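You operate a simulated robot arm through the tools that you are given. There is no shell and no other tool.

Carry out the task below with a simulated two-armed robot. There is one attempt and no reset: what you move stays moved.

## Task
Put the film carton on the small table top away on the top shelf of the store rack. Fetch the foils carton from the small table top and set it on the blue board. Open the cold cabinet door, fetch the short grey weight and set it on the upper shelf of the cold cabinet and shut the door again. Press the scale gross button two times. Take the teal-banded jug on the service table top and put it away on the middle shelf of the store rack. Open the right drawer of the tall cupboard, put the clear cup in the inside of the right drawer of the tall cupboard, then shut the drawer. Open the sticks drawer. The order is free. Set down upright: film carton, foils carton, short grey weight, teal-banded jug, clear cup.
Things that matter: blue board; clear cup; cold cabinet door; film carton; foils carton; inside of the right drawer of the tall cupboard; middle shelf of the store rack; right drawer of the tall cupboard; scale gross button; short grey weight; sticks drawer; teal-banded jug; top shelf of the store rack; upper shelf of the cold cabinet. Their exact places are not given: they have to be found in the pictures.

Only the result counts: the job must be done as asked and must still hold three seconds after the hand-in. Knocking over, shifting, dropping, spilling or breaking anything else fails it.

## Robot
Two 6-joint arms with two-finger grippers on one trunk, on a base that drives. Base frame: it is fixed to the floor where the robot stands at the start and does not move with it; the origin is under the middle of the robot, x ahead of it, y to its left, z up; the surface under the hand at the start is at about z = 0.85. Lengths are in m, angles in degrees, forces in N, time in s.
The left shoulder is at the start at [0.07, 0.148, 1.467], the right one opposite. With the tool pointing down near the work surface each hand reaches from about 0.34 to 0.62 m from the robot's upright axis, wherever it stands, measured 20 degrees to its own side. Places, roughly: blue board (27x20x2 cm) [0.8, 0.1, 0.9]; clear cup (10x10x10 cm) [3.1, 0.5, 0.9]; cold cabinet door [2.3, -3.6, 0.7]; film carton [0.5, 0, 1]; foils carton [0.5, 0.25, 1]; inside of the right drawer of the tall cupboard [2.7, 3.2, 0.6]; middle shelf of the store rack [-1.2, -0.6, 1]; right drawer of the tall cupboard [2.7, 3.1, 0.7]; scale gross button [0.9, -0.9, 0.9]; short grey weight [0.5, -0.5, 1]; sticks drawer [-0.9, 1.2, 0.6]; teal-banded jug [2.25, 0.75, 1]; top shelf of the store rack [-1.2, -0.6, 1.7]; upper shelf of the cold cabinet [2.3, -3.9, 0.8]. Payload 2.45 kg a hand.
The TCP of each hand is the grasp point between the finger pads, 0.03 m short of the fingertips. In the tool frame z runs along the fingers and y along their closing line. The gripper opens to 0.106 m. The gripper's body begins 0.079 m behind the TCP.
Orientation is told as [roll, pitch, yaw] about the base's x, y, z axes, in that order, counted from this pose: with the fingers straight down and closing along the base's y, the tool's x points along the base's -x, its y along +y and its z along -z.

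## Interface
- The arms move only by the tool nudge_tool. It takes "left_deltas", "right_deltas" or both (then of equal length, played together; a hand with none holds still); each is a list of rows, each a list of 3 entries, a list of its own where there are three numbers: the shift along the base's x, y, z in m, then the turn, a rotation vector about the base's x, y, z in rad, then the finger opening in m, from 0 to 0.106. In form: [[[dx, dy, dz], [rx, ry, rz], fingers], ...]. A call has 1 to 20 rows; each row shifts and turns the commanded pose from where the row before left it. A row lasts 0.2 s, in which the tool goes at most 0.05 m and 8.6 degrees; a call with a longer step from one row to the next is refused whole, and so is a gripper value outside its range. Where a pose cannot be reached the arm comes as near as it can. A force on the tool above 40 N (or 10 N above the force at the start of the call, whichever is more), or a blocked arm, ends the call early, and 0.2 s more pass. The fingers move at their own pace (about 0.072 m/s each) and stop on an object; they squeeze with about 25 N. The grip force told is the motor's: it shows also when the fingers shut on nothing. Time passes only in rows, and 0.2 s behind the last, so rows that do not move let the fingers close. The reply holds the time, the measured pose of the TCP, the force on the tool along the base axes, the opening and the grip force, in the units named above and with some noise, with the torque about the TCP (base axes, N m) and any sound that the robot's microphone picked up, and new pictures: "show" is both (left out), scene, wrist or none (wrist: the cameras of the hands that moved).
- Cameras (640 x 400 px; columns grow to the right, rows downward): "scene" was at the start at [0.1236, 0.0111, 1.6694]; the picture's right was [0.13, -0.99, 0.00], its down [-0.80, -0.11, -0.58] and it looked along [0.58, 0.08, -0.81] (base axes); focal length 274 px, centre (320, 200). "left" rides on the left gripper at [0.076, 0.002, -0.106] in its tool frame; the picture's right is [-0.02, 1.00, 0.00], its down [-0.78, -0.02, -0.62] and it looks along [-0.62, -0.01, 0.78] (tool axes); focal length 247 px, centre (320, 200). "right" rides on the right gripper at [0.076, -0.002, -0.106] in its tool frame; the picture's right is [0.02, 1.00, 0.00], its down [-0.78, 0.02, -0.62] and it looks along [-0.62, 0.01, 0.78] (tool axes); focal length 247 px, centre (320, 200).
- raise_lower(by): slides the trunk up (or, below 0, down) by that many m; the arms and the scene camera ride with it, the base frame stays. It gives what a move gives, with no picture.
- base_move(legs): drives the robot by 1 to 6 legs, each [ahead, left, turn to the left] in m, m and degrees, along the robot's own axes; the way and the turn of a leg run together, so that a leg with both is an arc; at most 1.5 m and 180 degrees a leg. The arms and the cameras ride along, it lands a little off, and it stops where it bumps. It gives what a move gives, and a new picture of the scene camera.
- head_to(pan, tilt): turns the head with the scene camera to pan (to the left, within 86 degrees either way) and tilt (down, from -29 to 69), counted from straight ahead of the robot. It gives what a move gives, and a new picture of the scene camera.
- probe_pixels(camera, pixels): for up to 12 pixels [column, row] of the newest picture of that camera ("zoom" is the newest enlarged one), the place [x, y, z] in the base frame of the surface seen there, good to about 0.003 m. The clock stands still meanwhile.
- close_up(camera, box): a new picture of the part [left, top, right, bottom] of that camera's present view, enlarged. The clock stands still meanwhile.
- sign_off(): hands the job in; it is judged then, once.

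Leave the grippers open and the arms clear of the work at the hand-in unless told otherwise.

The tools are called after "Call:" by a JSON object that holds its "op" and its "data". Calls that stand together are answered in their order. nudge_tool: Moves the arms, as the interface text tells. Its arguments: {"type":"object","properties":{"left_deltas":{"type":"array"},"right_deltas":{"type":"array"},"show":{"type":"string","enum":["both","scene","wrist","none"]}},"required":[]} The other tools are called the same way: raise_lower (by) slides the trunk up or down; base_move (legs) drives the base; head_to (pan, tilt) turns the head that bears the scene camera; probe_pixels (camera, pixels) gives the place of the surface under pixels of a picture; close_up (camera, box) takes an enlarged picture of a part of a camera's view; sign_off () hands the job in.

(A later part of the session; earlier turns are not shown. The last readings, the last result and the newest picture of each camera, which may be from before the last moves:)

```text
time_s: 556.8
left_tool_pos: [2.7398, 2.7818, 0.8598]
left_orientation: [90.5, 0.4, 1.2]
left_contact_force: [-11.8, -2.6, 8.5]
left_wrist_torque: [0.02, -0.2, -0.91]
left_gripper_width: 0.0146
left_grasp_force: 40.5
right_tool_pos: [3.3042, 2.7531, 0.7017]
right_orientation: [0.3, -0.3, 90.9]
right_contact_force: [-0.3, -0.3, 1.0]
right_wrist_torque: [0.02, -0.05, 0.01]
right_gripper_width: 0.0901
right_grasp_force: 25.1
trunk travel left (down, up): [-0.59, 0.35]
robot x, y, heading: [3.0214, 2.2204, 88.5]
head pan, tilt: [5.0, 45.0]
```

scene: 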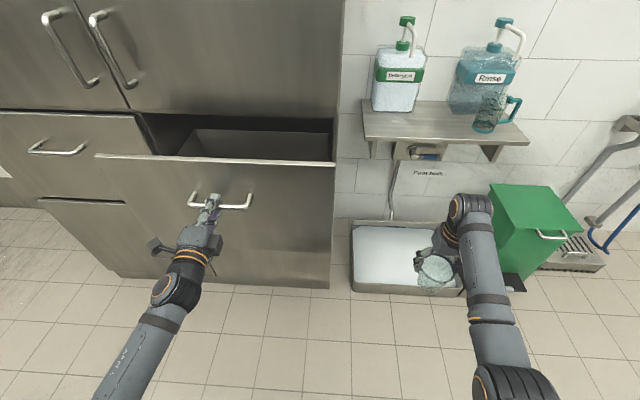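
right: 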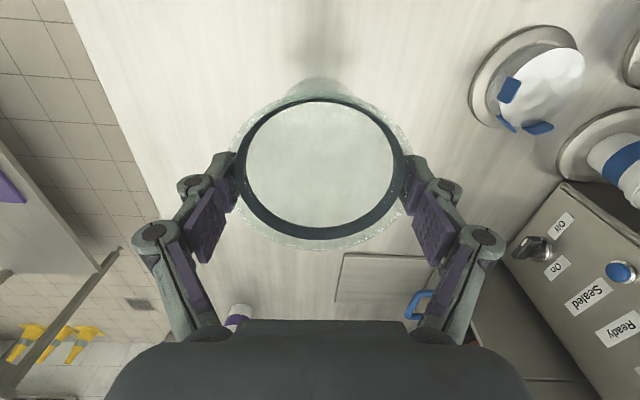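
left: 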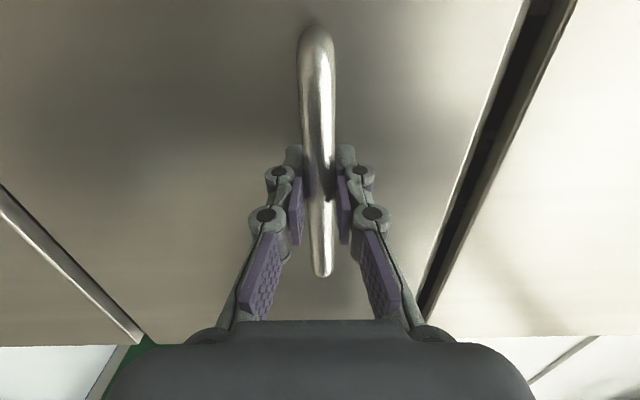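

Call:
{"op": "nudge_tool", "data": {"left_deltas": [[[0, -0.025, 0], [0, 0, 0], 0.0], [[0, -0.025, 0], [0, 0, 0], 0.0], [[0, -0.025, 0], [0, 0, 0], 0.0], [[0, -0.025, 0], [0, 0, 0], 0.0], [[0, -0.02, 0], [0, 0, 0], 0.0]], "show": "scene"}}

```text
time_s: 558.0
left_tool_pos: [2.7398, 2.6635, 0.8597]
left_orientation: [90.5, 0.2, 1.4]
left_contact_force: [-20.5, 0.6, 8.2]
left_wrist_torque: [0.0, -0.1, 0.4]
left_gripper_width: 0.0143
left_grasp_force: 40.3
right_tool_pos: [3.3035, 2.7542, 0.7027]
right_orientation: [0.2, -0.2, 90.9]
right_contact_force: [-0.1, -0.4, -0.1]
right_wrist_torque: [-0.01, -0.03, -0.02]
right_gripper_width: 0.0902
right_grasp_force: 24.8
trunk travel left (down, up): [-0.59, 0.35]
robot x, y, heading: [3.02, 2.2183, 88.5]
head pan, tilt: [5.0, 45.0]
```

scene: 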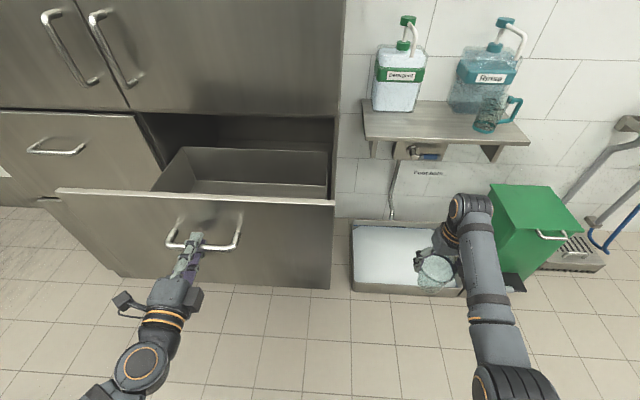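

Open about 30 cm. I'll probe the drawer's inside.

Call:
{"op": "probe_pixels", "data": {"camera": "scene", "pixels": [[250, 185], [200, 187], [310, 190], [250, 165], [180, 150], [325, 152], [60, 192], [330, 203], [250, 200], [165, 180], [250, 150], [320, 175]]}}

Call:
{"op": "close_up", "data": {"camera": "scene", "box": [40, 100, 350, 300]}}

```text
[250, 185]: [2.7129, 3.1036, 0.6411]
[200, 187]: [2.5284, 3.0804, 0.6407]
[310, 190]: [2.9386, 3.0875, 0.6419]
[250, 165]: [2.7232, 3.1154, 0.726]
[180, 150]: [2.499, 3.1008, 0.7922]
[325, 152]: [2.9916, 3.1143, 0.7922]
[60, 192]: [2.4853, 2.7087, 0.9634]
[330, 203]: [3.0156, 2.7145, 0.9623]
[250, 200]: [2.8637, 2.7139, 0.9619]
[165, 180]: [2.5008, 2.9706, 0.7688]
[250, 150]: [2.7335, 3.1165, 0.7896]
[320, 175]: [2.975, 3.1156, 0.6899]
```

```text
2.00 times, centred on (195, 200) of scene
```

zoom: 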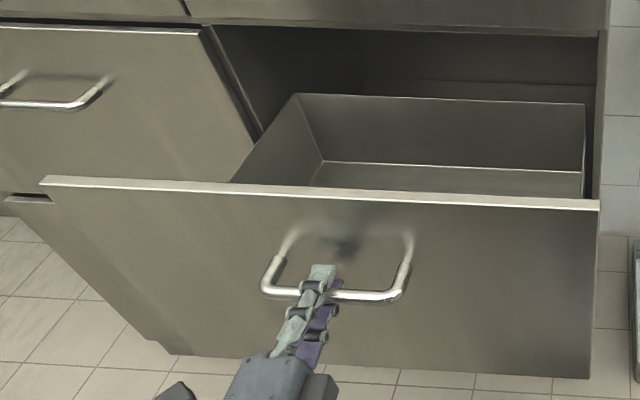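

The drawer box floor is z 0.641, its walls reach 0.79, and the front panel top is 0.963. I'll pull the drawer another 6 cm with the base for more room, then release.

Call:
{"op": "base_move", "data": {"legs": [[-0.06, 0, 0]]}}

Call:
{"op": "nudge_tool", "data": {"left_deltas": [[[0, 0, 0], [0, 0, 0], 0.045], [[0, 0, 0], [0, 0, 0], 0.045], [[0, 0, 0], [0, 0, 0], 0.045]], "show": "none"}}

Call:
{"op": "nudge_tool", "data": {"left_deltas": [[[-0.01, -0.02, 0], [0, 0, 0], 0.045], [[-0.01, -0.02, 0], [0, 0, 0], 0.045], [[-0.01, -0.01, 0], [0, 0, 0], 0.045], [[0, 0, 0], [0, 0, 0], 0.045]], "show": "both"}}

```text
time_s: 558.8
left_tool_pos: [2.7432, 2.6583, 0.8609]
left_orientation: [90.4, 0.3, 1.0]
left_contact_force: [-1.4, 15.8, -7.6]
left_wrist_torque: [-0.02, -0.24, 0.11]
left_gripper_width: 0.0145
left_grasp_force: 40.6
right_tool_pos: [3.3041, 2.7454, 0.699]
right_orientation: [0.2, 0.0, 91.0]
right_contact_force: [0.1, -0.3, -0.6]
right_wrist_torque: [-0.01, 0.01, -0.03]
right_gripper_width: 0.0899
right_grasp_force: 25.0
trunk travel left (down, up): [-0.59, 0.35]
robot x, y, heading: [3.0241, 2.21, 88.3]
head pan, tilt: [5.0, 45.0]
stopped in leg 1: the force on the tool passed its limit at 97 N (the readings are from after the stop); the commanded pose is now the measured one
```

scene: 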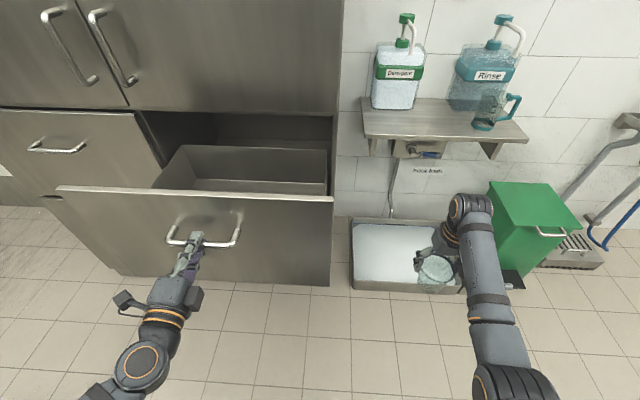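

```text
time_s: 559.6
left_tool_pos: [2.7425, 2.6532, 0.8631]
left_orientation: [90.8, 0.4, 1.0]
left_contact_force: [0.4, 0.4, 0.3]
left_wrist_torque: [-0.01, 0.0, -0.02]
left_gripper_width: 0.0451
left_grasp_force: 0.0
right_tool_pos: [3.3048, 2.7422, 0.6997]
right_orientation: [0.4, -0.2, 90.9]
right_contact_force: [-0.2, -0.1, -0.4]
right_wrist_torque: [0.0, 0.01, 0.0]
right_gripper_width: 0.0899
right_grasp_force: 25.3
trunk travel left (down, up): [-0.59, 0.35]
robot x, y, heading: [3.0251, 2.2065, 88.4]
head pan, tilt: [5.0, 45.0]
```

```text
time_s: 560.6
left_tool_pos: [2.715, 2.6049, 0.8598]
left_orientation: [90.9, 0.2, 1.1]
left_contact_force: [-0.1, 0.6, 0.2]
left_wrist_torque: [0.01, -0.04, 0.03]
left_gripper_width: 0.0451
left_grasp_force: 0.1
left hand out of reach, approached as far as the arm can: row 3
right_tool_pos: [3.3041, 2.7425, 0.7004]
right_orientation: [0.3, -0.3, 90.9]
right_contact_force: [0.1, -0.2, 0.5]
right_wrist_torque: [0.01, 0.01, 0.04]
right_gripper_width: 0.0902
right_grasp_force: 25.3
trunk travel left (down, up): [-0.59, 0.35]
robot x, y, heading: [3.0232, 2.212, 88.4]
head pan, tilt: [5.0, 45.0]
```

scene: 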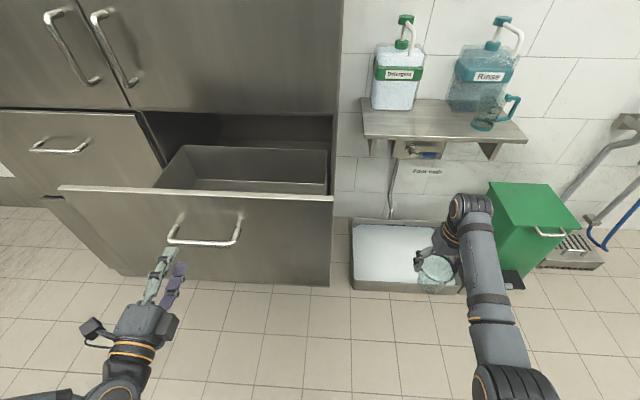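
left: 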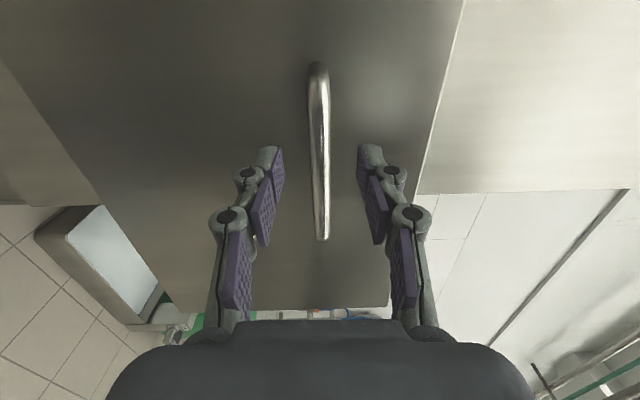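

The drawer has reached its stop at about 30 cm. The left hand is clear of the bar. I'll raise the trunk so the cup passes over the panel, then strafe left to bring the cup over the drawer.

Call:
{"op": "raise_lower", "data": {"by": 0.35}}

Call:
{"op": "nudge_tool", "data": {"right_deltas": [[[0, -0.02, 0.02], [0, 0, 0], 0.06], [[0, -0.02, 0.02], [0, 0, 0], 0.06], [[0, 0, 0], [0, 0, 0], 0.06]], "show": "none"}}

```text
time_s: 564.0
left_tool_pos: [2.7137, 2.6052, 1.209]
left_orientation: [90.8, 0.4, 1.1]
left_contact_force: [0.0, -0.3, -0.4]
left_wrist_torque: [0.02, 0.01, 0.0]
left_gripper_width: 0.0449
left_grasp_force: 0.0
right_tool_pos: [3.3046, 2.7421, 1.0512]
right_orientation: [0.4, -0.3, 90.9]
right_contact_force: [0.9, -0.1, -0.5]
right_wrist_torque: [0.0, -0.02, 0.0]
right_gripper_width: 0.09
right_grasp_force: 24.8
trunk travel left (down, up): [-0.94, 0.0]
robot x, y, heading: [3.0209, 2.2055, 88.6]
head pan, tilt: [5.0, 45.0]
```

```text
time_s: 564.8
left_tool_pos: [2.716, 2.6055, 1.2091]
left_orientation: [90.8, 0.4, 1.1]
left_contact_force: [0.1, 0.3, 0.0]
left_wrist_torque: [0.02, -0.01, 0.01]
left_gripper_width: 0.0451
left_grasp_force: 0.1
right_tool_pos: [3.3058, 2.7056, 1.0897]
right_orientation: [0.5, -0.2, 90.9]
right_contact_force: [-0.3, 1.2, 0.1]
right_wrist_torque: [-0.01, 0.03, 0.0]
right_gripper_width: 0.0904
right_grasp_force: 25.0
trunk travel left (down, up): [-0.94, 0.0]
robot x, y, heading: [3.0222, 2.2059, 88.2]
head pan, tilt: [5.0, 45.0]
```

Call:
{"op": "base_move", "data": {"legs": [[0, 0.54, 1.8]]}}

Call:
{"op": "head_to", "data": {"pan": -15, "tilt": 50}}

```text
time_s: 567.9
left_tool_pos: [2.1743, 2.604, 1.2101]
left_orientation: [90.8, 0.5, 2.8]
left_contact_force: [0.7, 0.1, 0.3]
left_wrist_torque: [-0.02, 0.02, -0.01]
left_gripper_width: 0.0451
left_grasp_force: 0.0
right_tool_pos: [2.7622, 2.7199, 1.0892]
right_orientation: [0.5, -0.4, 92.4]
right_contact_force: [0.6, 0.6, 0.5]
right_wrist_torque: [0.01, -0.01, -0.03]
right_gripper_width: 0.0899
right_grasp_force: 25.3
trunk travel left (down, up): [-0.94, 0.0]
robot x, y, heading: [2.4917, 2.2172, 89.6]
head pan, tilt: [5.0, 45.0]
```

scene: 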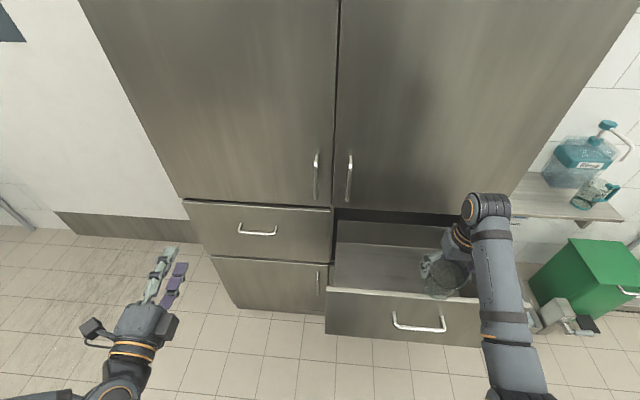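

```text
time_s: 568.7
left_tool_pos: [2.172, 2.6047, 1.2093]
left_orientation: [90.9, 0.3, 2.8]
left_contact_force: [-0.1, -0.2, 1.2]
left_wrist_torque: [0.0, 0.0, -0.02]
left_gripper_width: 0.0451
left_grasp_force: 0.0
right_tool_pos: [2.7593, 2.7206, 1.0913]
right_orientation: [0.4, -0.3, 92.5]
right_contact_force: [-0.4, 0.4, -0.3]
right_wrist_torque: [0.01, 0.02, 0.02]
right_gripper_width: 0.0902
right_grasp_force: 24.9
trunk travel left (down, up): [-0.94, 0.0]
robot x, y, heading: [2.4934, 2.2166, 89.9]
head pan, tilt: [-15.0, 50.0]
```

scene: 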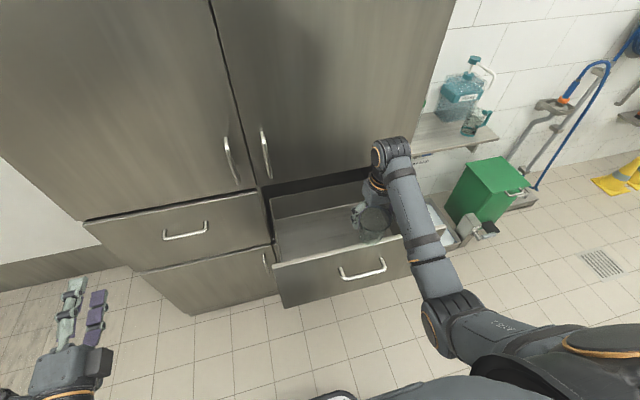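

The cup is in line with the drawer. I'll drive ahead 11 cm, extend a little so the cup is over the drawer box (y ≈ 2.86), then lower the trunk 0.2 m.

Call:
{"op": "base_move", "data": {"legs": [[0.11, 0, 0]]}}

Call:
{"op": "nudge_tool", "data": {"right_deltas": [[[-0.003, 0.03, 0], [0, 0, 0], 0.06], [[0, 0, 0], [0, 0, 0], 0.06]], "show": "wrist"}}

```text
time_s: 570.0
left_tool_pos: [2.1727, 2.717, 1.2098]
left_orientation: [91.0, 0.5, 2.6]
left_contact_force: [0.2, 0.1, 0.2]
left_wrist_torque: [-0.01, 0.03, -0.06]
left_gripper_width: 0.0451
left_grasp_force: 0.0
right_tool_pos: [2.7613, 2.8327, 1.0916]
right_orientation: [0.5, -0.4, 92.4]
right_contact_force: [-0.2, 0.5, -0.3]
right_wrist_torque: [0.06, -0.02, 0.0]
right_gripper_width: 0.0901
right_grasp_force: 25.1
trunk travel left (down, up): [-0.94, 0.0]
robot x, y, heading: [2.4946, 2.3296, 90.2]
head pan, tilt: [-15.0, 50.0]
```

scene: 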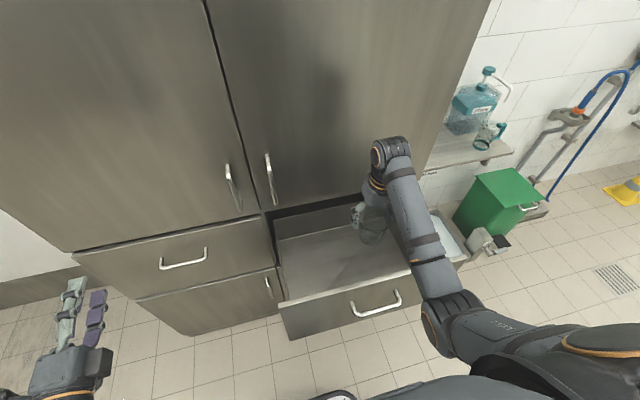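

```text
time_s: 570.5
left_tool_pos: [2.1731, 2.7177, 1.2098]
left_orientation: [91.0, 0.4, 2.6]
left_contact_force: [-0.2, 0.3, -0.5]
left_wrist_torque: [-0.01, -0.03, 0.01]
left_gripper_width: 0.0452
left_grasp_force: 0.1
right_tool_pos: [2.7579, 2.861, 1.0895]
right_orientation: [0.3, -0.3, 92.5]
right_contact_force: [-0.2, -0.1, -0.6]
right_wrist_torque: [0.03, 0.0, 0.01]
right_gripper_width: 0.0901
right_grasp_force: 25.1
trunk travel left (down, up): [-0.94, 0.0]
robot x, y, heading: [2.4897, 2.3292, 89.7]
head pan, tilt: [-15.0, 50.0]
```

right: 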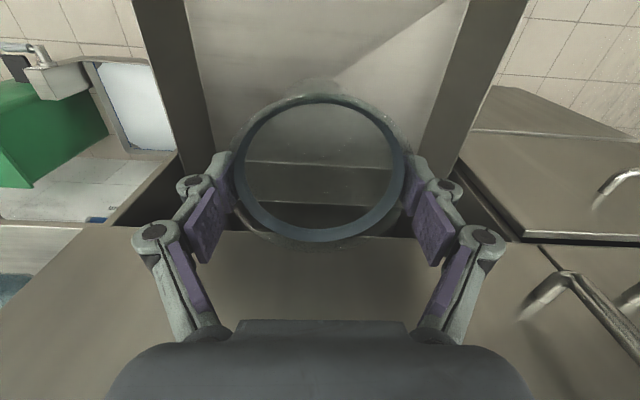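

Over the drawer box. I'll lower the trunk 0.2 m.

Call:
{"op": "raise_lower", "data": {"by": -0.2}}

Call:
{"op": "nudge_tool", "data": {"right_deltas": [[[0, 0, -0.03], [0, 0, 0], 0.06], [[0, 0, -0.03], [0, 0, 0], 0.06], [[0, 0, -0.03], [0, 0, 0], 0.06], [[0, 0, -0.03], [0, 0, 0], 0.06], [[0, 0, 0], [0, 0, 0], 0.06]]}}

```text
time_s: 572.7
left_tool_pos: [2.1733, 2.7196, 1.0094]
left_orientation: [90.9, 0.3, 2.6]
left_contact_force: [-0.2, -0.6, -0.5]
left_wrist_torque: [0.03, -0.02, 0.0]
left_gripper_width: 0.0451
left_grasp_force: 0.0
right_tool_pos: [2.7585, 2.8637, 0.889]
right_orientation: [0.4, -0.2, 92.3]
right_contact_force: [-0.1, -0.3, 0.4]
right_wrist_torque: [-0.03, 0.03, -0.01]
right_gripper_width: 0.0901
right_grasp_force: 25.4
trunk travel left (down, up): [-0.74, 0.2]
robot x, y, heading: [2.4901, 2.3283, 89.8]
head pan, tilt: [-15.0, 50.0]
```

```text
time_s: 574.1
left_tool_pos: [2.1705, 2.7163, 1.0082]
left_orientation: [91.1, 0.1, 2.6]
left_contact_force: [-0.3, 0.6, -0.6]
left_wrist_torque: [0.01, 0.01, 0.0]
left_gripper_width: 0.0451
left_grasp_force: 0.0
right_tool_pos: [2.7606, 2.8832, 0.7944]
right_orientation: [-0.6, -3.8, 92.4]
right_contact_force: [-0.6, 0.1, 0.4]
right_wrist_torque: [-0.05, 0.0, 0.01]
right_gripper_width: 0.0899
right_grasp_force: 25.0
trunk travel left (down, up): [-0.74, 0.2]
robot x, y, heading: [2.4912, 2.3278, 89.9]
head pan, tilt: [-15.0, 50.0]
stopped in row 5 (right hand): the arm was blocked; the commanded pose is now the measured one
```

scene: 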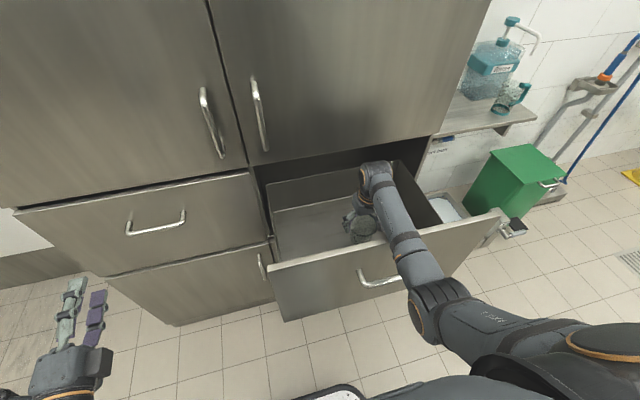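
right: 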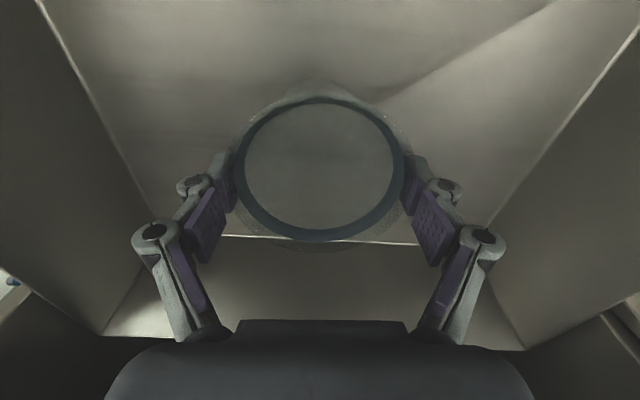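

The forearm came to rest on the drawer's tall front panel, so I can't reach the drawer floor from this side. I'll lift the cup back out, and instead approach over the drawer's low side wall from the right.

Call:
{"op": "nudge_tool", "data": {"right_deltas": [[[0, -0.005, 0.03], [0, 0, 0], 0.06], [[0, -0.005, 0.03], [-0.0616, 0.0153, 0], 0.06], [[0, -0.005, 0.03], [0, 0, 0], 0.06], [[0, -0.005, 0.01], [0, 0, 0], 0.06], [[0, 0, 0], [0, 0, 0], 0.06]], "show": "wrist"}}

Call:
{"op": "raise_lower", "data": {"by": 0.2}}

```text
time_s: 575.3
left_tool_pos: [2.1733, 2.7196, 1.008]
left_orientation: [90.8, 0.4, 2.7]
left_contact_force: [0.2, 0.3, -0.8]
left_wrist_torque: [-0.01, 0.01, -0.01]
left_gripper_width: 0.0446
left_grasp_force: 0.0
right_tool_pos: [2.7594, 2.8601, 0.8869]
right_orientation: [0.9, 1.0, 92.3]
right_contact_force: [-0.2, 0.1, -1.0]
right_wrist_torque: [-0.01, -0.01, 0.01]
right_gripper_width: 0.0899
right_grasp_force: 25.1
trunk travel left (down, up): [-0.74, 0.2]
robot x, y, heading: [2.4924, 2.3312, 90.0]
head pan, tilt: [-15.0, 50.0]
```

right: 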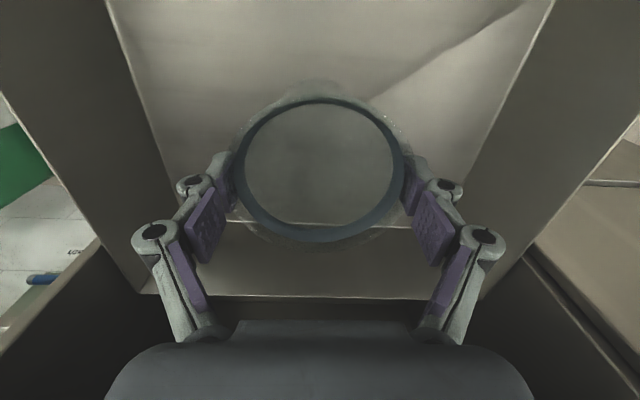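

```text
time_s: 577.5
left_tool_pos: [2.174, 2.721, 1.2088]
left_orientation: [91.0, 0.5, 2.6]
left_contact_force: [-0.6, -1.0, 0.1]
left_wrist_torque: [0.0, -0.02, 0.03]
left_gripper_width: 0.0449
left_grasp_force: 0.0
right_tool_pos: [2.7602, 2.86, 1.0862]
right_orientation: [0.9, 0.9, 92.4]
right_contact_force: [-0.9, -0.2, -0.5]
right_wrist_torque: [0.01, 0.0, 0.0]
right_gripper_width: 0.0901
right_grasp_force: 24.8
trunk travel left (down, up): [-0.94, 0.0]
robot x, y, heading: [2.4893, 2.3305, 89.8]
head pan, tilt: [-15.0, 50.0]
```

Call:
{"op": "base_move", "data": {"legs": [[-0.11, 0, 0], [0, -0.87, 0]]}}

Call:
{"op": "base_move", "data": {"legs": [[0, 0, 90]]}}

Call:
{"op": "head_to", "data": {"pan": -20, "tilt": 45}}

```text
time_s: 582.9
left_tool_pos: [3.0502, 2.6055, 1.2086]
left_orientation: [90.9, 0.3, 2.0]
left_contact_force: [-0.3, 0.0, -0.4]
left_wrist_torque: [0.0, -0.03, -0.02]
left_gripper_width: 0.0448
left_grasp_force: 0.1
right_tool_pos: [3.639, 2.7384, 1.0865]
right_orientation: [0.9, 0.9, 91.8]
right_contact_force: [-0.2, 0.4, -0.5]
right_wrist_torque: [-0.01, -0.06, -0.03]
right_gripper_width: 0.0902
right_grasp_force: 25.2
trunk travel left (down, up): [-0.94, 0.0]
robot x, y, heading: [3.3669, 2.2127, 89.3]
head pan, tilt: [-15.0, 50.0]
```

scene: 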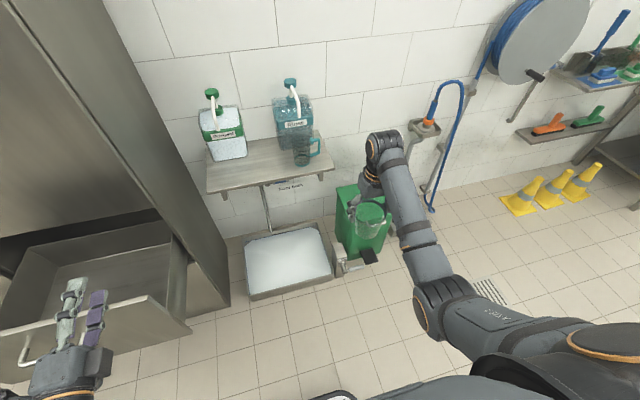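

```text
time_s: 587.2
left_tool_pos: [2.9857, 1.8821, 1.2094]
left_orientation: [91.0, 0.4, 94.6]
left_contact_force: [0.7, -0.7, 0.3]
left_wrist_torque: [-0.02, -0.04, -0.03]
left_gripper_width: 0.0451
left_grasp_force: 0.0
right_tool_pos: [2.8281, 2.463, 1.0875]
right_orientation: [1.0, 0.9, -175.7]
right_contact_force: [-0.5, -0.6, -0.6]
right_wrist_torque: [0.0, -0.01, -0.02]
right_gripper_width: 0.0898
right_grasp_force: 25.0
trunk travel left (down, up): [-0.94, 0.0]
robot x, y, heading: [3.367, 2.2123, -178.0]
head pan, tilt: [-15.0, 50.0]
```

scene: 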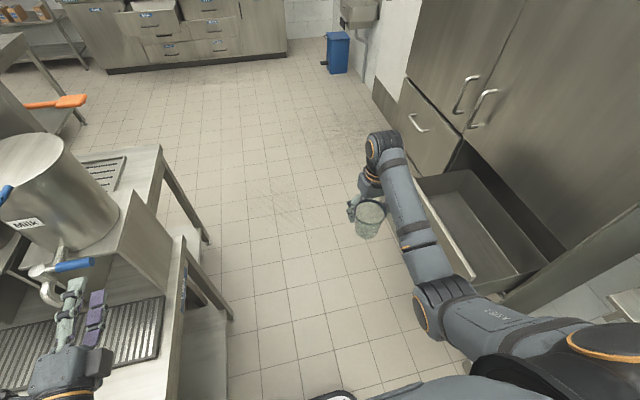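

```text
time_s: 587.9
left_tool_pos: [2.9865, 1.8818, 1.2095]
left_orientation: [90.9, 0.3, 94.7]
left_contact_force: [0.0, -0.8, -0.7]
left_wrist_torque: [-0.02, 0.03, -0.01]
left_gripper_width: 0.045
left_grasp_force: 0.1
right_tool_pos: [2.8286, 2.4629, 1.0861]
right_orientation: [0.9, 0.8, -175.8]
right_contact_force: [0.0, -0.3, -0.7]
right_wrist_torque: [0.01, 0.01, 0.03]
right_gripper_width: 0.0901
right_grasp_force: 24.8
trunk travel left (down, up): [-0.94, 0.0]
robot x, y, heading: [3.3652, 2.2142, -178.0]
head pan, tilt: [-20.0, 45.0]
```

scene: 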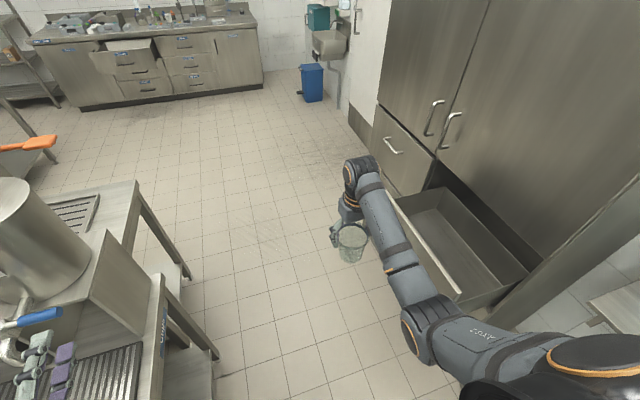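

The cup is clear. I'll probe the right elbow and the cupboard edge to make sure the arm will clear the cupboard after strafing right 0.4 m.

Call:
{"op": "probe_pixels", "data": {"camera": "scene", "pixels": [[425, 320], [440, 300], [460, 315], [400, 260], [375, 190], [400, 200], [455, 290], [530, 275], [500, 340], [435, 240]]}}

```text
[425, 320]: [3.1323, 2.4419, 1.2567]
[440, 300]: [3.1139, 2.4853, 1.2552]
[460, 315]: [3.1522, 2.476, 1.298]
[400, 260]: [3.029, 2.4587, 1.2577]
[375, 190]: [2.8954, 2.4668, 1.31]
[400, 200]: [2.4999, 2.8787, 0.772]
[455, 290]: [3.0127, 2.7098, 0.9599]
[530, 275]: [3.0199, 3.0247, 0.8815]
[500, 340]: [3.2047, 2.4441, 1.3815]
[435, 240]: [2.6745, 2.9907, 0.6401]
```

The elbow will clear the cupboard. I'll square up and strafe right 0.39 m.

Call:
{"op": "base_move", "data": {"legs": [[0, 0, -2], [0.03, -0.38, 0]]}}

```text
time_s: 590.6
left_tool_pos: [2.9491, 2.267, 1.2091]
left_orientation: [91.0, 0.3, 92.7]
left_contact_force: [0.5, -0.4, -0.3]
left_wrist_torque: [-0.03, -0.02, -0.02]
left_gripper_width: 0.0451
left_grasp_force: 0.0
right_tool_pos: [2.8091, 2.8525, 1.0873]
right_orientation: [0.8, 1.0, -177.8]
right_contact_force: [1.0, 0.4, 0.2]
right_wrist_torque: [0.0, -0.02, -0.01]
right_gripper_width: 0.0899
right_grasp_force: 24.8
trunk travel left (down, up): [-0.94, 0.0]
robot x, y, heading: [3.3413, 2.5866, 179.7]
head pan, tilt: [-20.0, 45.0]
```

scene: 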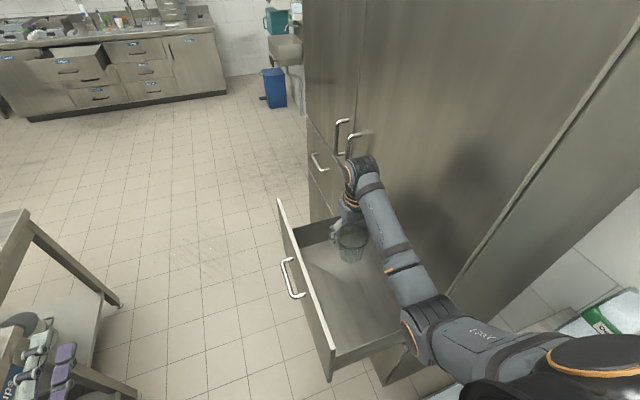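

The cup is over the drawer box at (2.81, 2.85). I'll lower the trunk 0.2 m, then the arm.

Call:
{"op": "raise_lower", "data": {"by": -0.2}}

Call:
{"op": "nudge_tool", "data": {"right_deltas": [[[0, 0.005, -0.03], [0, 0, 0], 0.06], [[0, 0, -0.03], [0, 0, 0], 0.06], [[0, 0, -0.03], [0, 0, 0], 0.06], [[0, 0, -0.03], [0, 0, 0], 0.06], [[0, 0, -0.015], [0, 0, 0], 0.06], [[0, 0, 0], [0, 0, 0], 0.06]]}}

```text
time_s: 592.8
left_tool_pos: [2.9483, 2.2672, 1.0093]
left_orientation: [90.9, 0.3, 92.7]
left_contact_force: [0.3, 0.6, 1.0]
left_wrist_torque: [-0.01, 0.04, 0.01]
left_gripper_width: 0.0449
left_grasp_force: 0.0
right_tool_pos: [2.8099, 2.8551, 0.8861]
right_orientation: [0.8, 0.9, -177.7]
right_contact_force: [-0.3, -0.1, -1.6]
right_wrist_torque: [0.0, -0.02, -0.02]
right_gripper_width: 0.0898
right_grasp_force: 25.4
trunk travel left (down, up): [-0.74, 0.2]
robot x, y, heading: [3.3363, 2.587, 179.7]
head pan, tilt: [-20.0, 45.0]
```

```text
time_s: 594.2
left_tool_pos: [2.9487, 2.2675, 1.0101]
left_orientation: [90.8, 0.4, 92.7]
left_contact_force: [-0.1, -0.4, -0.4]
left_wrist_torque: [0.02, 0.01, -0.03]
left_gripper_width: 0.045
left_grasp_force: 0.1
right_tool_pos: [2.8109, 2.8597, 0.7521]
right_orientation: [0.8, 0.8, -177.7]
right_contact_force: [1.1, -0.7, 0.3]
right_wrist_torque: [0.04, 0.01, -0.01]
right_gripper_width: 0.09
right_grasp_force: 24.7
trunk travel left (down, up): [-0.74, 0.2]
robot x, y, heading: [3.3365, 2.5876, 179.7]
head pan, tilt: [-20.0, 45.0]
```

scene: 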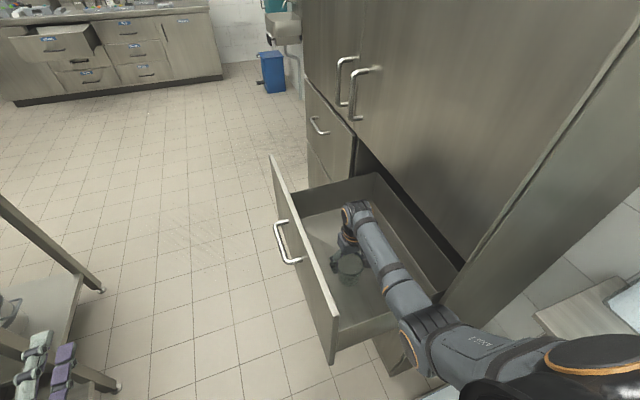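
right: 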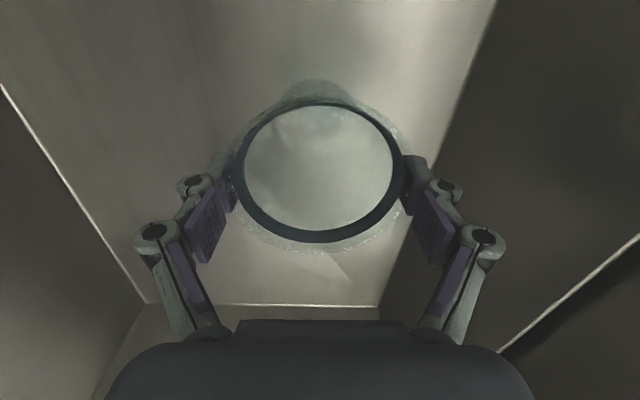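

No blockage: the cup bottom is about 2 cm above the drawer floor. I'll lower slowly to contact.

Call:
{"op": "nudge_tool", "data": {"right_deltas": [[[0, 0, -0.01], [0, 0, 0], 0.06], [[0, 0, -0.005], [0, 0, 0], 0.06], [[0, 0, 0], [0, 0, 0], 0.06]], "show": "none"}}

Call:
{"op": "nudge_tool", "data": {"right_deltas": [[[0, 0, -0.003], [0, 0, 0], 0.06], [[0, 0, 0], [0, 0, 0], 0.06]], "show": "none"}}

```text
time_s: 595.0
left_tool_pos: [2.9493, 2.268, 1.0094]
left_orientation: [90.9, 0.4, 92.6]
left_contact_force: [0.8, -0.4, 0.4]
left_wrist_torque: [-0.01, 0.02, 0.01]
left_gripper_width: 0.045
left_grasp_force: 0.1
right_tool_pos: [2.811, 2.8585, 0.7375]
right_orientation: [0.8, 0.9, -177.7]
right_contact_force: [-0.2, 0.4, -0.6]
right_wrist_torque: [-0.02, 0.03, 0.01]
right_gripper_width: 0.09
right_grasp_force: 25.1
trunk travel left (down, up): [-0.74, 0.2]
robot x, y, heading: [3.3342, 2.5829, 179.6]
head pan, tilt: [-20.0, 45.0]
```

```text
time_s: 595.6
left_tool_pos: [2.9482, 2.268, 1.0093]
left_orientation: [90.9, 0.4, 92.6]
left_contact_force: [0.0, -1.3, 0.2]
left_wrist_torque: [0.04, -0.02, -0.01]
left_gripper_width: 0.0453
left_grasp_force: 0.1
right_tool_pos: [2.8104, 2.8598, 0.7325]
right_orientation: [0.9, 0.8, -177.7]
right_contact_force: [0.3, 0.0, -0.8]
right_wrist_torque: [-0.01, 0.03, 0.01]
right_gripper_width: 0.0901
right_grasp_force: 24.8
trunk travel left (down, up): [-0.74, 0.2]
robot x, y, heading: [3.337, 2.5861, 179.8]
head pan, tilt: [-20.0, 45.0]
```

Call:
{"op": "nudge_tool", "data": {"right_deltas": [[[0, 0, -0.002], [0, 0, 0], 0.06], [[0, 0, 0], [0, 0, 0], 0.06]], "show": "none"}}

Call:
{"op": "nudge_tool", "data": {"right_deltas": [[[0, 0, -0.002], [0, 0, 0], 0.06], [[0, 0, 0], [0, 0, 0], 0.06]], "show": "none"}}

```text
time_s: 596.2
left_tool_pos: [2.9486, 2.2681, 1.0081]
left_orientation: [90.9, 0.4, 92.6]
left_contact_force: [0.1, -0.3, -0.8]
left_wrist_torque: [0.01, -0.01, 0.0]
left_gripper_width: 0.045
left_grasp_force: 0.0
right_tool_pos: [2.8093, 2.86, 0.7319]
right_orientation: [1.0, 0.8, -177.7]
right_contact_force: [1.1, 0.1, 0.0]
right_wrist_torque: [0.01, -0.01, 0.01]
right_gripper_width: 0.0901
right_grasp_force: 24.8
trunk travel left (down, up): [-0.74, 0.2]
robot x, y, heading: [3.3345, 2.5829, 179.8]
head pan, tilt: [-20.0, 45.0]
```

```text
time_s: 596.8
left_tool_pos: [2.9478, 2.2676, 1.0106]
left_orientation: [90.9, 0.4, 92.6]
left_contact_force: [0.0, -0.7, 0.6]
left_wrist_torque: [0.0, 0.02, 0.02]
left_gripper_width: 0.0449
left_grasp_force: 0.1
right_tool_pos: [2.8092, 2.8585, 0.7302]
right_orientation: [0.9, 0.8, -177.7]
right_contact_force: [-0.1, 0.2, 3.3]
right_wrist_torque: [-0.12, 0.05, 0.0]
right_gripper_width: 0.09
right_grasp_force: 25.1
trunk travel left (down, up): [-0.74, 0.2]
robot x, y, heading: [3.339, 2.5837, 179.9]
head pan, tilt: [-20.0, 45.0]
```

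Contact (+3.3 N). I'll open the fingers and lift straight up.

Call:
{"op": "nudge_tool", "data": {"right_deltas": [[[0, 0, 0], [0, 0, 0], 0.095], [[0, 0, 0], [0, 0, 0], 0.106], [[0, 0, 0], [0, 0, 0], 0.106], [[0, 0, 0.02], [0, 0, 0], 0.106], [[0, 0, 0.03], [0, 0, 0], 0.106], [[0, 0, 0.04], [0, 0, 0], 0.106], [[0, 0, 0.04], [0, 0, 0], 0.106], [[0, 0, 0.025], [0, 0, 0], 0.106], [[0, 0, 0], [0, 0, 0], 0.106]]}}

```text
time_s: 598.8
left_tool_pos: [2.9468, 2.2686, 1.0095]
left_orientation: [91.0, 0.4, 92.6]
left_contact_force: [0.6, -0.9, 0.4]
left_wrist_torque: [0.0, -0.03, 0.0]
left_gripper_width: 0.0449
left_grasp_force: 0.1
right_tool_pos: [2.8077, 2.8571, 0.8829]
right_orientation: [1.0, 0.9, -177.7]
right_contact_force: [-0.4, 0.6, 0.3]
right_wrist_torque: [-0.01, 0.02, 0.03]
right_gripper_width: 0.1062
right_grasp_force: 0.0
trunk travel left (down, up): [-0.74, 0.2]
robot x, y, heading: [3.336, 2.5843, 179.8]
head pan, tilt: [-20.0, 45.0]
```

scene: 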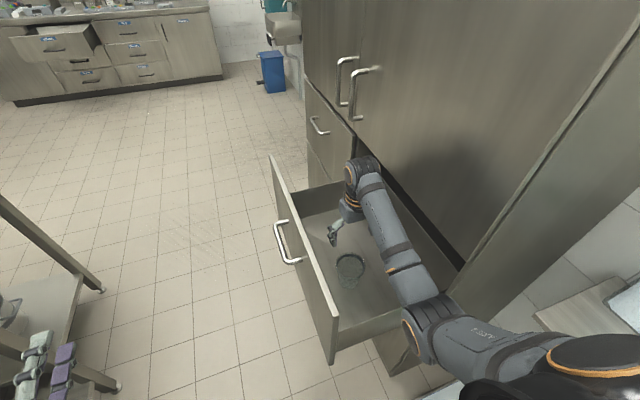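
right: 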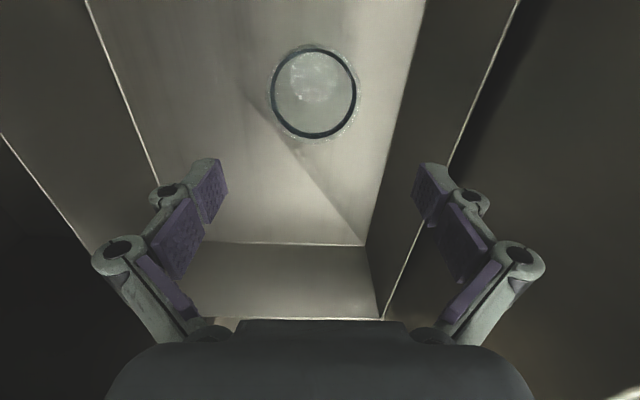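

The cup stands upright in the drawer. I'll raise the trunk, back out sideways, turn to face the cupboard again and close the drawer.

Call:
{"op": "raise_lower", "data": {"by": 0.2}}

Call:
{"op": "base_move", "data": {"legs": [[0, 0.38, 0], [0, 0, -90], [0, 0.31, 0]]}}

Call:
{"op": "head_to", "data": {"pan": 10, "tilt": 45}}

```text
time_s: 601.0
left_tool_pos: [2.9482, 2.2685, 1.2089]
left_orientation: [91.0, 0.4, 92.7]
left_contact_force: [0.6, 0.8, 0.8]
left_wrist_torque: [0.03, -0.05, 0.0]
left_gripper_width: 0.0451
left_grasp_force: 0.1
right_tool_pos: [2.809, 2.8577, 1.0833]
right_orientation: [0.9, 0.8, -177.6]
right_contact_force: [-1.7, -0.1, 0.4]
right_wrist_torque: [-0.02, 0.0, -0.03]
right_gripper_width: 0.1059
right_grasp_force: 0.0
trunk travel left (down, up): [-0.94, 0.0]
robot x, y, heading: [3.3357, 2.5832, 179.7]
head pan, tilt: [-20.0, 45.0]
```

```text
time_s: 608.7
left_tool_pos: [2.6941, 2.5459, 1.2097]
left_orientation: [90.9, 0.5, 6.5]
left_contact_force: [0.6, 0.4, -0.3]
left_wrist_torque: [-0.01, 0.02, 0.05]
left_gripper_width: 0.0452
left_grasp_force: 0.1
right_tool_pos: [3.2736, 2.7264, 1.0836]
right_orientation: [1.1, 0.9, 96.5]
right_contact_force: [0.0, -0.6, 0.0]
right_wrist_torque: [-0.01, 0.04, 0.0]
right_gripper_width: 0.1061
right_grasp_force: 0.0
trunk travel left (down, up): [-0.94, 0.0]
robot x, y, heading: [3.0408, 2.1789, 93.6]
head pan, tilt: [-20.0, 45.0]
```

scene: 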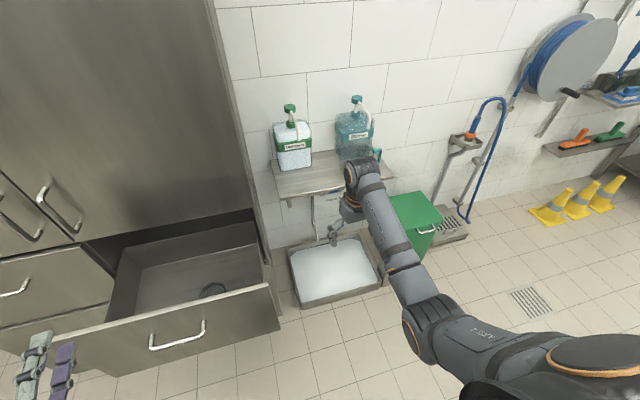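

```text
time_s: 609.6
left_tool_pos: [2.6921, 2.5444, 1.2091]
left_orientation: [90.9, 0.3, 6.6]
left_contact_force: [-0.3, 0.2, 0.0]
left_wrist_torque: [0.0, 0.01, 0.01]
left_gripper_width: 0.0449
left_grasp_force: 0.0
right_tool_pos: [3.2709, 2.7248, 1.0835]
right_orientation: [0.9, 0.8, 96.4]
right_contact_force: [0.3, 0.9, 0.0]
right_wrist_torque: [0.03, 0.0, 0.04]
right_gripper_width: 0.106
right_grasp_force: 0.0
trunk travel left (down, up): [-0.94, 0.0]
robot x, y, heading: [3.0365, 2.1761, 93.8]
head pan, tilt: [10.0, 45.0]
```

scene: 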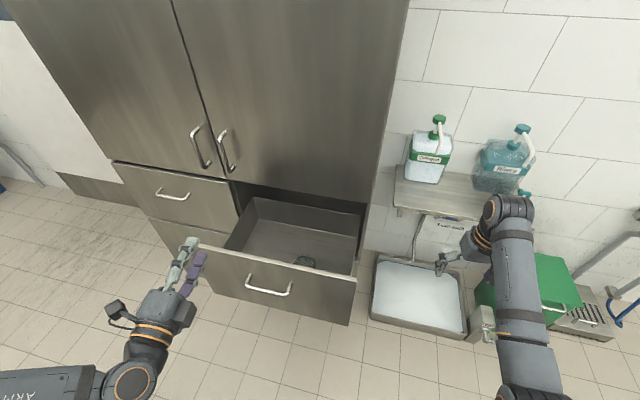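

I'll square the heading, close the left fingers into a fist and lower the trunk so it is just below the handle's height, then push the panel.

Call:
{"op": "base_move", "data": {"legs": [[0, 0, -3.8]]}}

Call:
{"op": "raise_lower", "data": {"by": -0.4}}

Call:
{"op": "nudge_tool", "data": {"left_deltas": [[[0, 0, -0.005], [0, 0, 0], 0.0], [[0, 0.02, -0.005], [0, 0, 0], 0.0], [[0, 0.02, 0], [0, 0, 0], 0.0], [[0, 0.02, 0], [0, 0, 0], 0.0], [[0, 0, 0], [0, 0, 0], 0.0]]}}

```text
time_s: 610.5
left_tool_pos: [2.7157, 2.5675, 1.209]
left_orientation: [90.9, 0.3, 2.9]
left_contact_force: [0.2, -0.6, 0.4]
left_wrist_torque: [0.02, -0.01, -0.03]
left_gripper_width: 0.045
left_grasp_force: 0.1
right_tool_pos: [3.3061, 2.709, 1.0849]
right_orientation: [1.0, 0.8, 92.5]
right_contact_force: [0.2, -0.3, -0.1]
right_wrist_torque: [-0.03, -0.04, 0.05]
right_gripper_width: 0.1059
right_grasp_force: 0.1
trunk travel left (down, up): [-0.94, 0.0]
robot x, y, heading: [3.0358, 2.1812, 90.2]
head pan, tilt: [10.0, 45.0]
```

scene: 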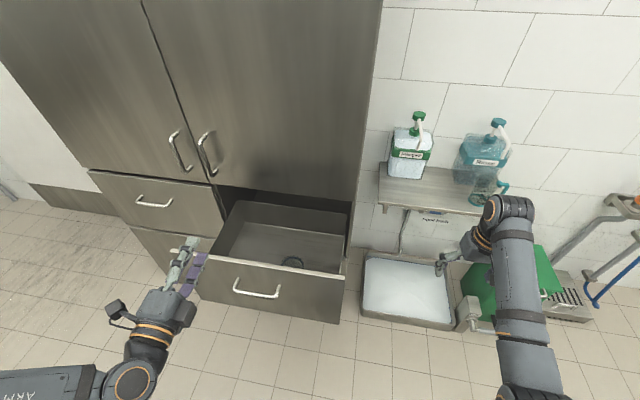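

```text
time_s: 614.3
left_tool_pos: [2.7172, 2.5676, 0.8091]
left_orientation: [90.9, 0.3, 2.7]
left_contact_force: [-0.3, -0.2, -0.1]
left_wrist_torque: [0.0, -0.03, -0.01]
left_gripper_width: 0.0451
left_grasp_force: 0.0
right_tool_pos: [3.3063, 2.7086, 0.6836]
right_orientation: [1.0, 0.9, 92.6]
right_contact_force: [0.3, 0.7, -0.5]
right_wrist_torque: [-0.04, -0.03, 0.0]
right_gripper_width: 0.1063
right_grasp_force: 0.0
trunk travel left (down, up): [-0.54, 0.4]
robot x, y, heading: [3.0401, 2.1772, 89.9]
head pan, tilt: [10.0, 45.0]
```

```text
time_s: 615.5
left_tool_pos: [2.7174, 2.6274, 0.7993]
left_orientation: [90.9, 0.4, 2.7]
left_contact_force: [-0.2, 0.3, 0.5]
left_wrist_torque: [0.0, 0.01, 0.03]
left_gripper_width: 0.0
left_grasp_force: 25.3
right_tool_pos: [3.3072, 2.7085, 0.6836]
right_orientation: [0.9, 0.9, 92.5]
right_contact_force: [0.3, 0.7, 0.4]
right_wrist_torque: [0.03, 0.01, 0.0]
right_gripper_width: 0.1061
right_grasp_force: 0.1
trunk travel left (down, up): [-0.54, 0.4]
robot x, y, heading: [3.0392, 2.1797, 90.0]
head pan, tilt: [10.0, 45.0]
```

scene: 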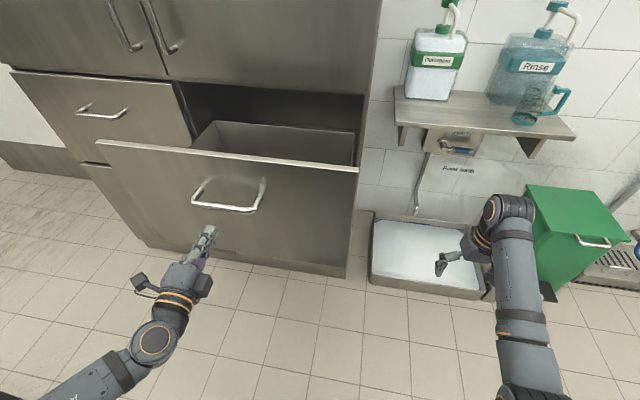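
left: 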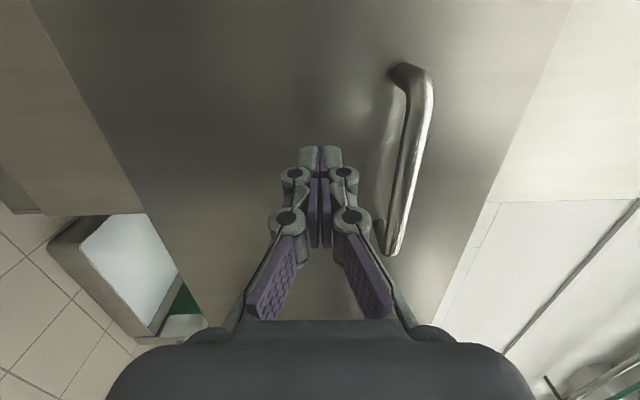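

The fist is below the handle, touching nothing yet. I'll push gently in 2 cm rows.

Call:
{"op": "nudge_tool", "data": {"left_deltas": [[[0, 0.02, 0], [0, 0, 0], 0.0], [[0, 0.02, 0], [0, 0, 0], 0.0], [[0, 0.01, 0], [0, 0, 0], 0.0], [[0, 0.012, 0], [0, 0, 0], 0.0], [[0, 0.015, 0], [0, 0, 0], 0.0], [[0, 0.02, 0], [0, 0, 0], 0.0], [[0, 0.02, 0], [0, 0, 0], 0.0], [[0, 0.02, 0], [0, 0, 0], 0.0], [[0, 0.02, 0], [0, 0, 0], 0.0], [[0, 0.02, 0], [0, 0, 0], 0.0], [[0, 0.02, 0], [0, 0, 0], 0.0], [[0, 0.02, 0], [0, 0, 0], 0.0]], "show": "scene"}}

```text
time_s: 618.1
left_tool_pos: [2.7148, 2.8437, 0.7977]
left_orientation: [90.8, 0.4, 2.8]
left_contact_force: [-0.6, 1.3, 0.1]
left_wrist_torque: [0.01, -0.03, 0.0]
left_gripper_width: 0.0
left_grasp_force: 24.7
right_tool_pos: [3.3073, 2.7085, 0.6836]
right_orientation: [0.9, 0.9, 92.6]
right_contact_force: [-1.1, 0.0, -0.5]
right_wrist_torque: [0.0, -0.01, -0.06]
right_gripper_width: 0.1061
right_grasp_force: 0.0
trunk travel left (down, up): [-0.54, 0.4]
robot x, y, heading: [3.0352, 2.1764, 90.0]
head pan, tilt: [10.0, 45.0]
```

scene: 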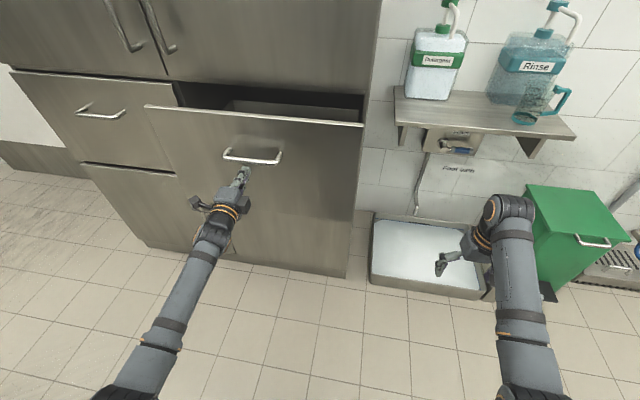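

Call:
{"op": "nudge_tool", "data": {"left_deltas": [[[0, 0.015, 0], [0, 0, 0], 0.0], [[0, 0.02, 0], [0, 0, 0], 0.0], [[0, 0.02, 0], [0, 0, 0], 0.0], [[0, 0.02, 0], [0, 0, 0], 0.0], [[0, 0.015, 0], [0, 0, 0], 0.0], [[0, 0.012, 0], [0, 0, 0], 0.0], [[0, 0, 0], [0, 0, 0], 0.0]], "show": "none"}}

Call:
{"op": "nudge_tool", "data": {"left_deltas": [[[0, 0.01, 0], [0, 0, 0], 0.0], [[0, 0.01, 0], [0, 0, 0], 0.0], [[0, 0.008, 0], [0, 0, 0], 0.0], [[0, 0.006, 0], [0, 0, 0], 0.0], [[0, 0, 0], [0, 0, 0], 0.0]], "show": "scene"}}

```text
time_s: 619.7
left_tool_pos: [2.7168, 2.944, 0.8003]
left_orientation: [90.7, 0.4, 2.9]
left_contact_force: [-0.3, 0.5, -0.3]
left_wrist_torque: [-0.01, 0.03, -0.03]
left_gripper_width: 0.0
left_grasp_force: 25.1
right_tool_pos: [3.3065, 2.7086, 0.6839]
right_orientation: [0.9, 0.8, 92.6]
right_contact_force: [0.8, 0.4, 0.1]
right_wrist_torque: [-0.01, 0.02, 0.01]
right_gripper_width: 0.1057
right_grasp_force: 0.1
trunk travel left (down, up): [-0.54, 0.4]
robot x, y, heading: [3.037, 2.1782, 90.0]
head pan, tilt: [10.0, 45.0]
```

```text
time_s: 620.9
left_tool_pos: [2.7205, 2.9687, 0.8145]
left_orientation: [90.5, 0.3, 2.9]
left_contact_force: [0.5, 0.1, -0.5]
left_wrist_torque: [0.0, 0.01, 0.0]
left_gripper_width: 0.0001
left_grasp_force: 25.3
left hand out of reach, approached as far as the arm can: row 1, 2, 3, 4
right_tool_pos: [3.3069, 2.7087, 0.6832]
right_orientation: [0.9, 0.9, 92.6]
right_contact_force: [-1.3, 0.6, 0.3]
right_wrist_torque: [0.0, 0.0, -0.01]
right_gripper_width: 0.1061
right_grasp_force: 0.0
trunk travel left (down, up): [-0.54, 0.4]
robot x, y, heading: [3.0336, 2.1813, 90.2]
head pan, tilt: [10.0, 45.0]
```

scene: 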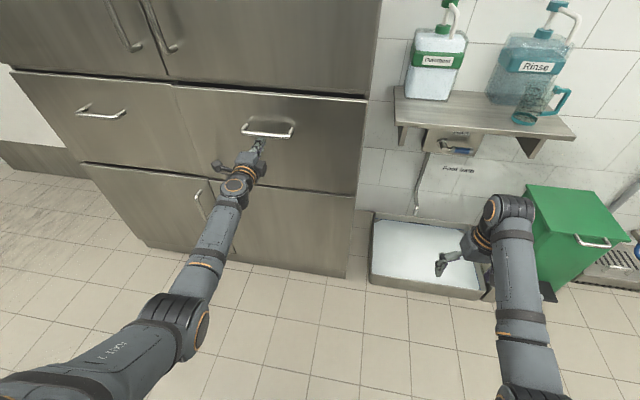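

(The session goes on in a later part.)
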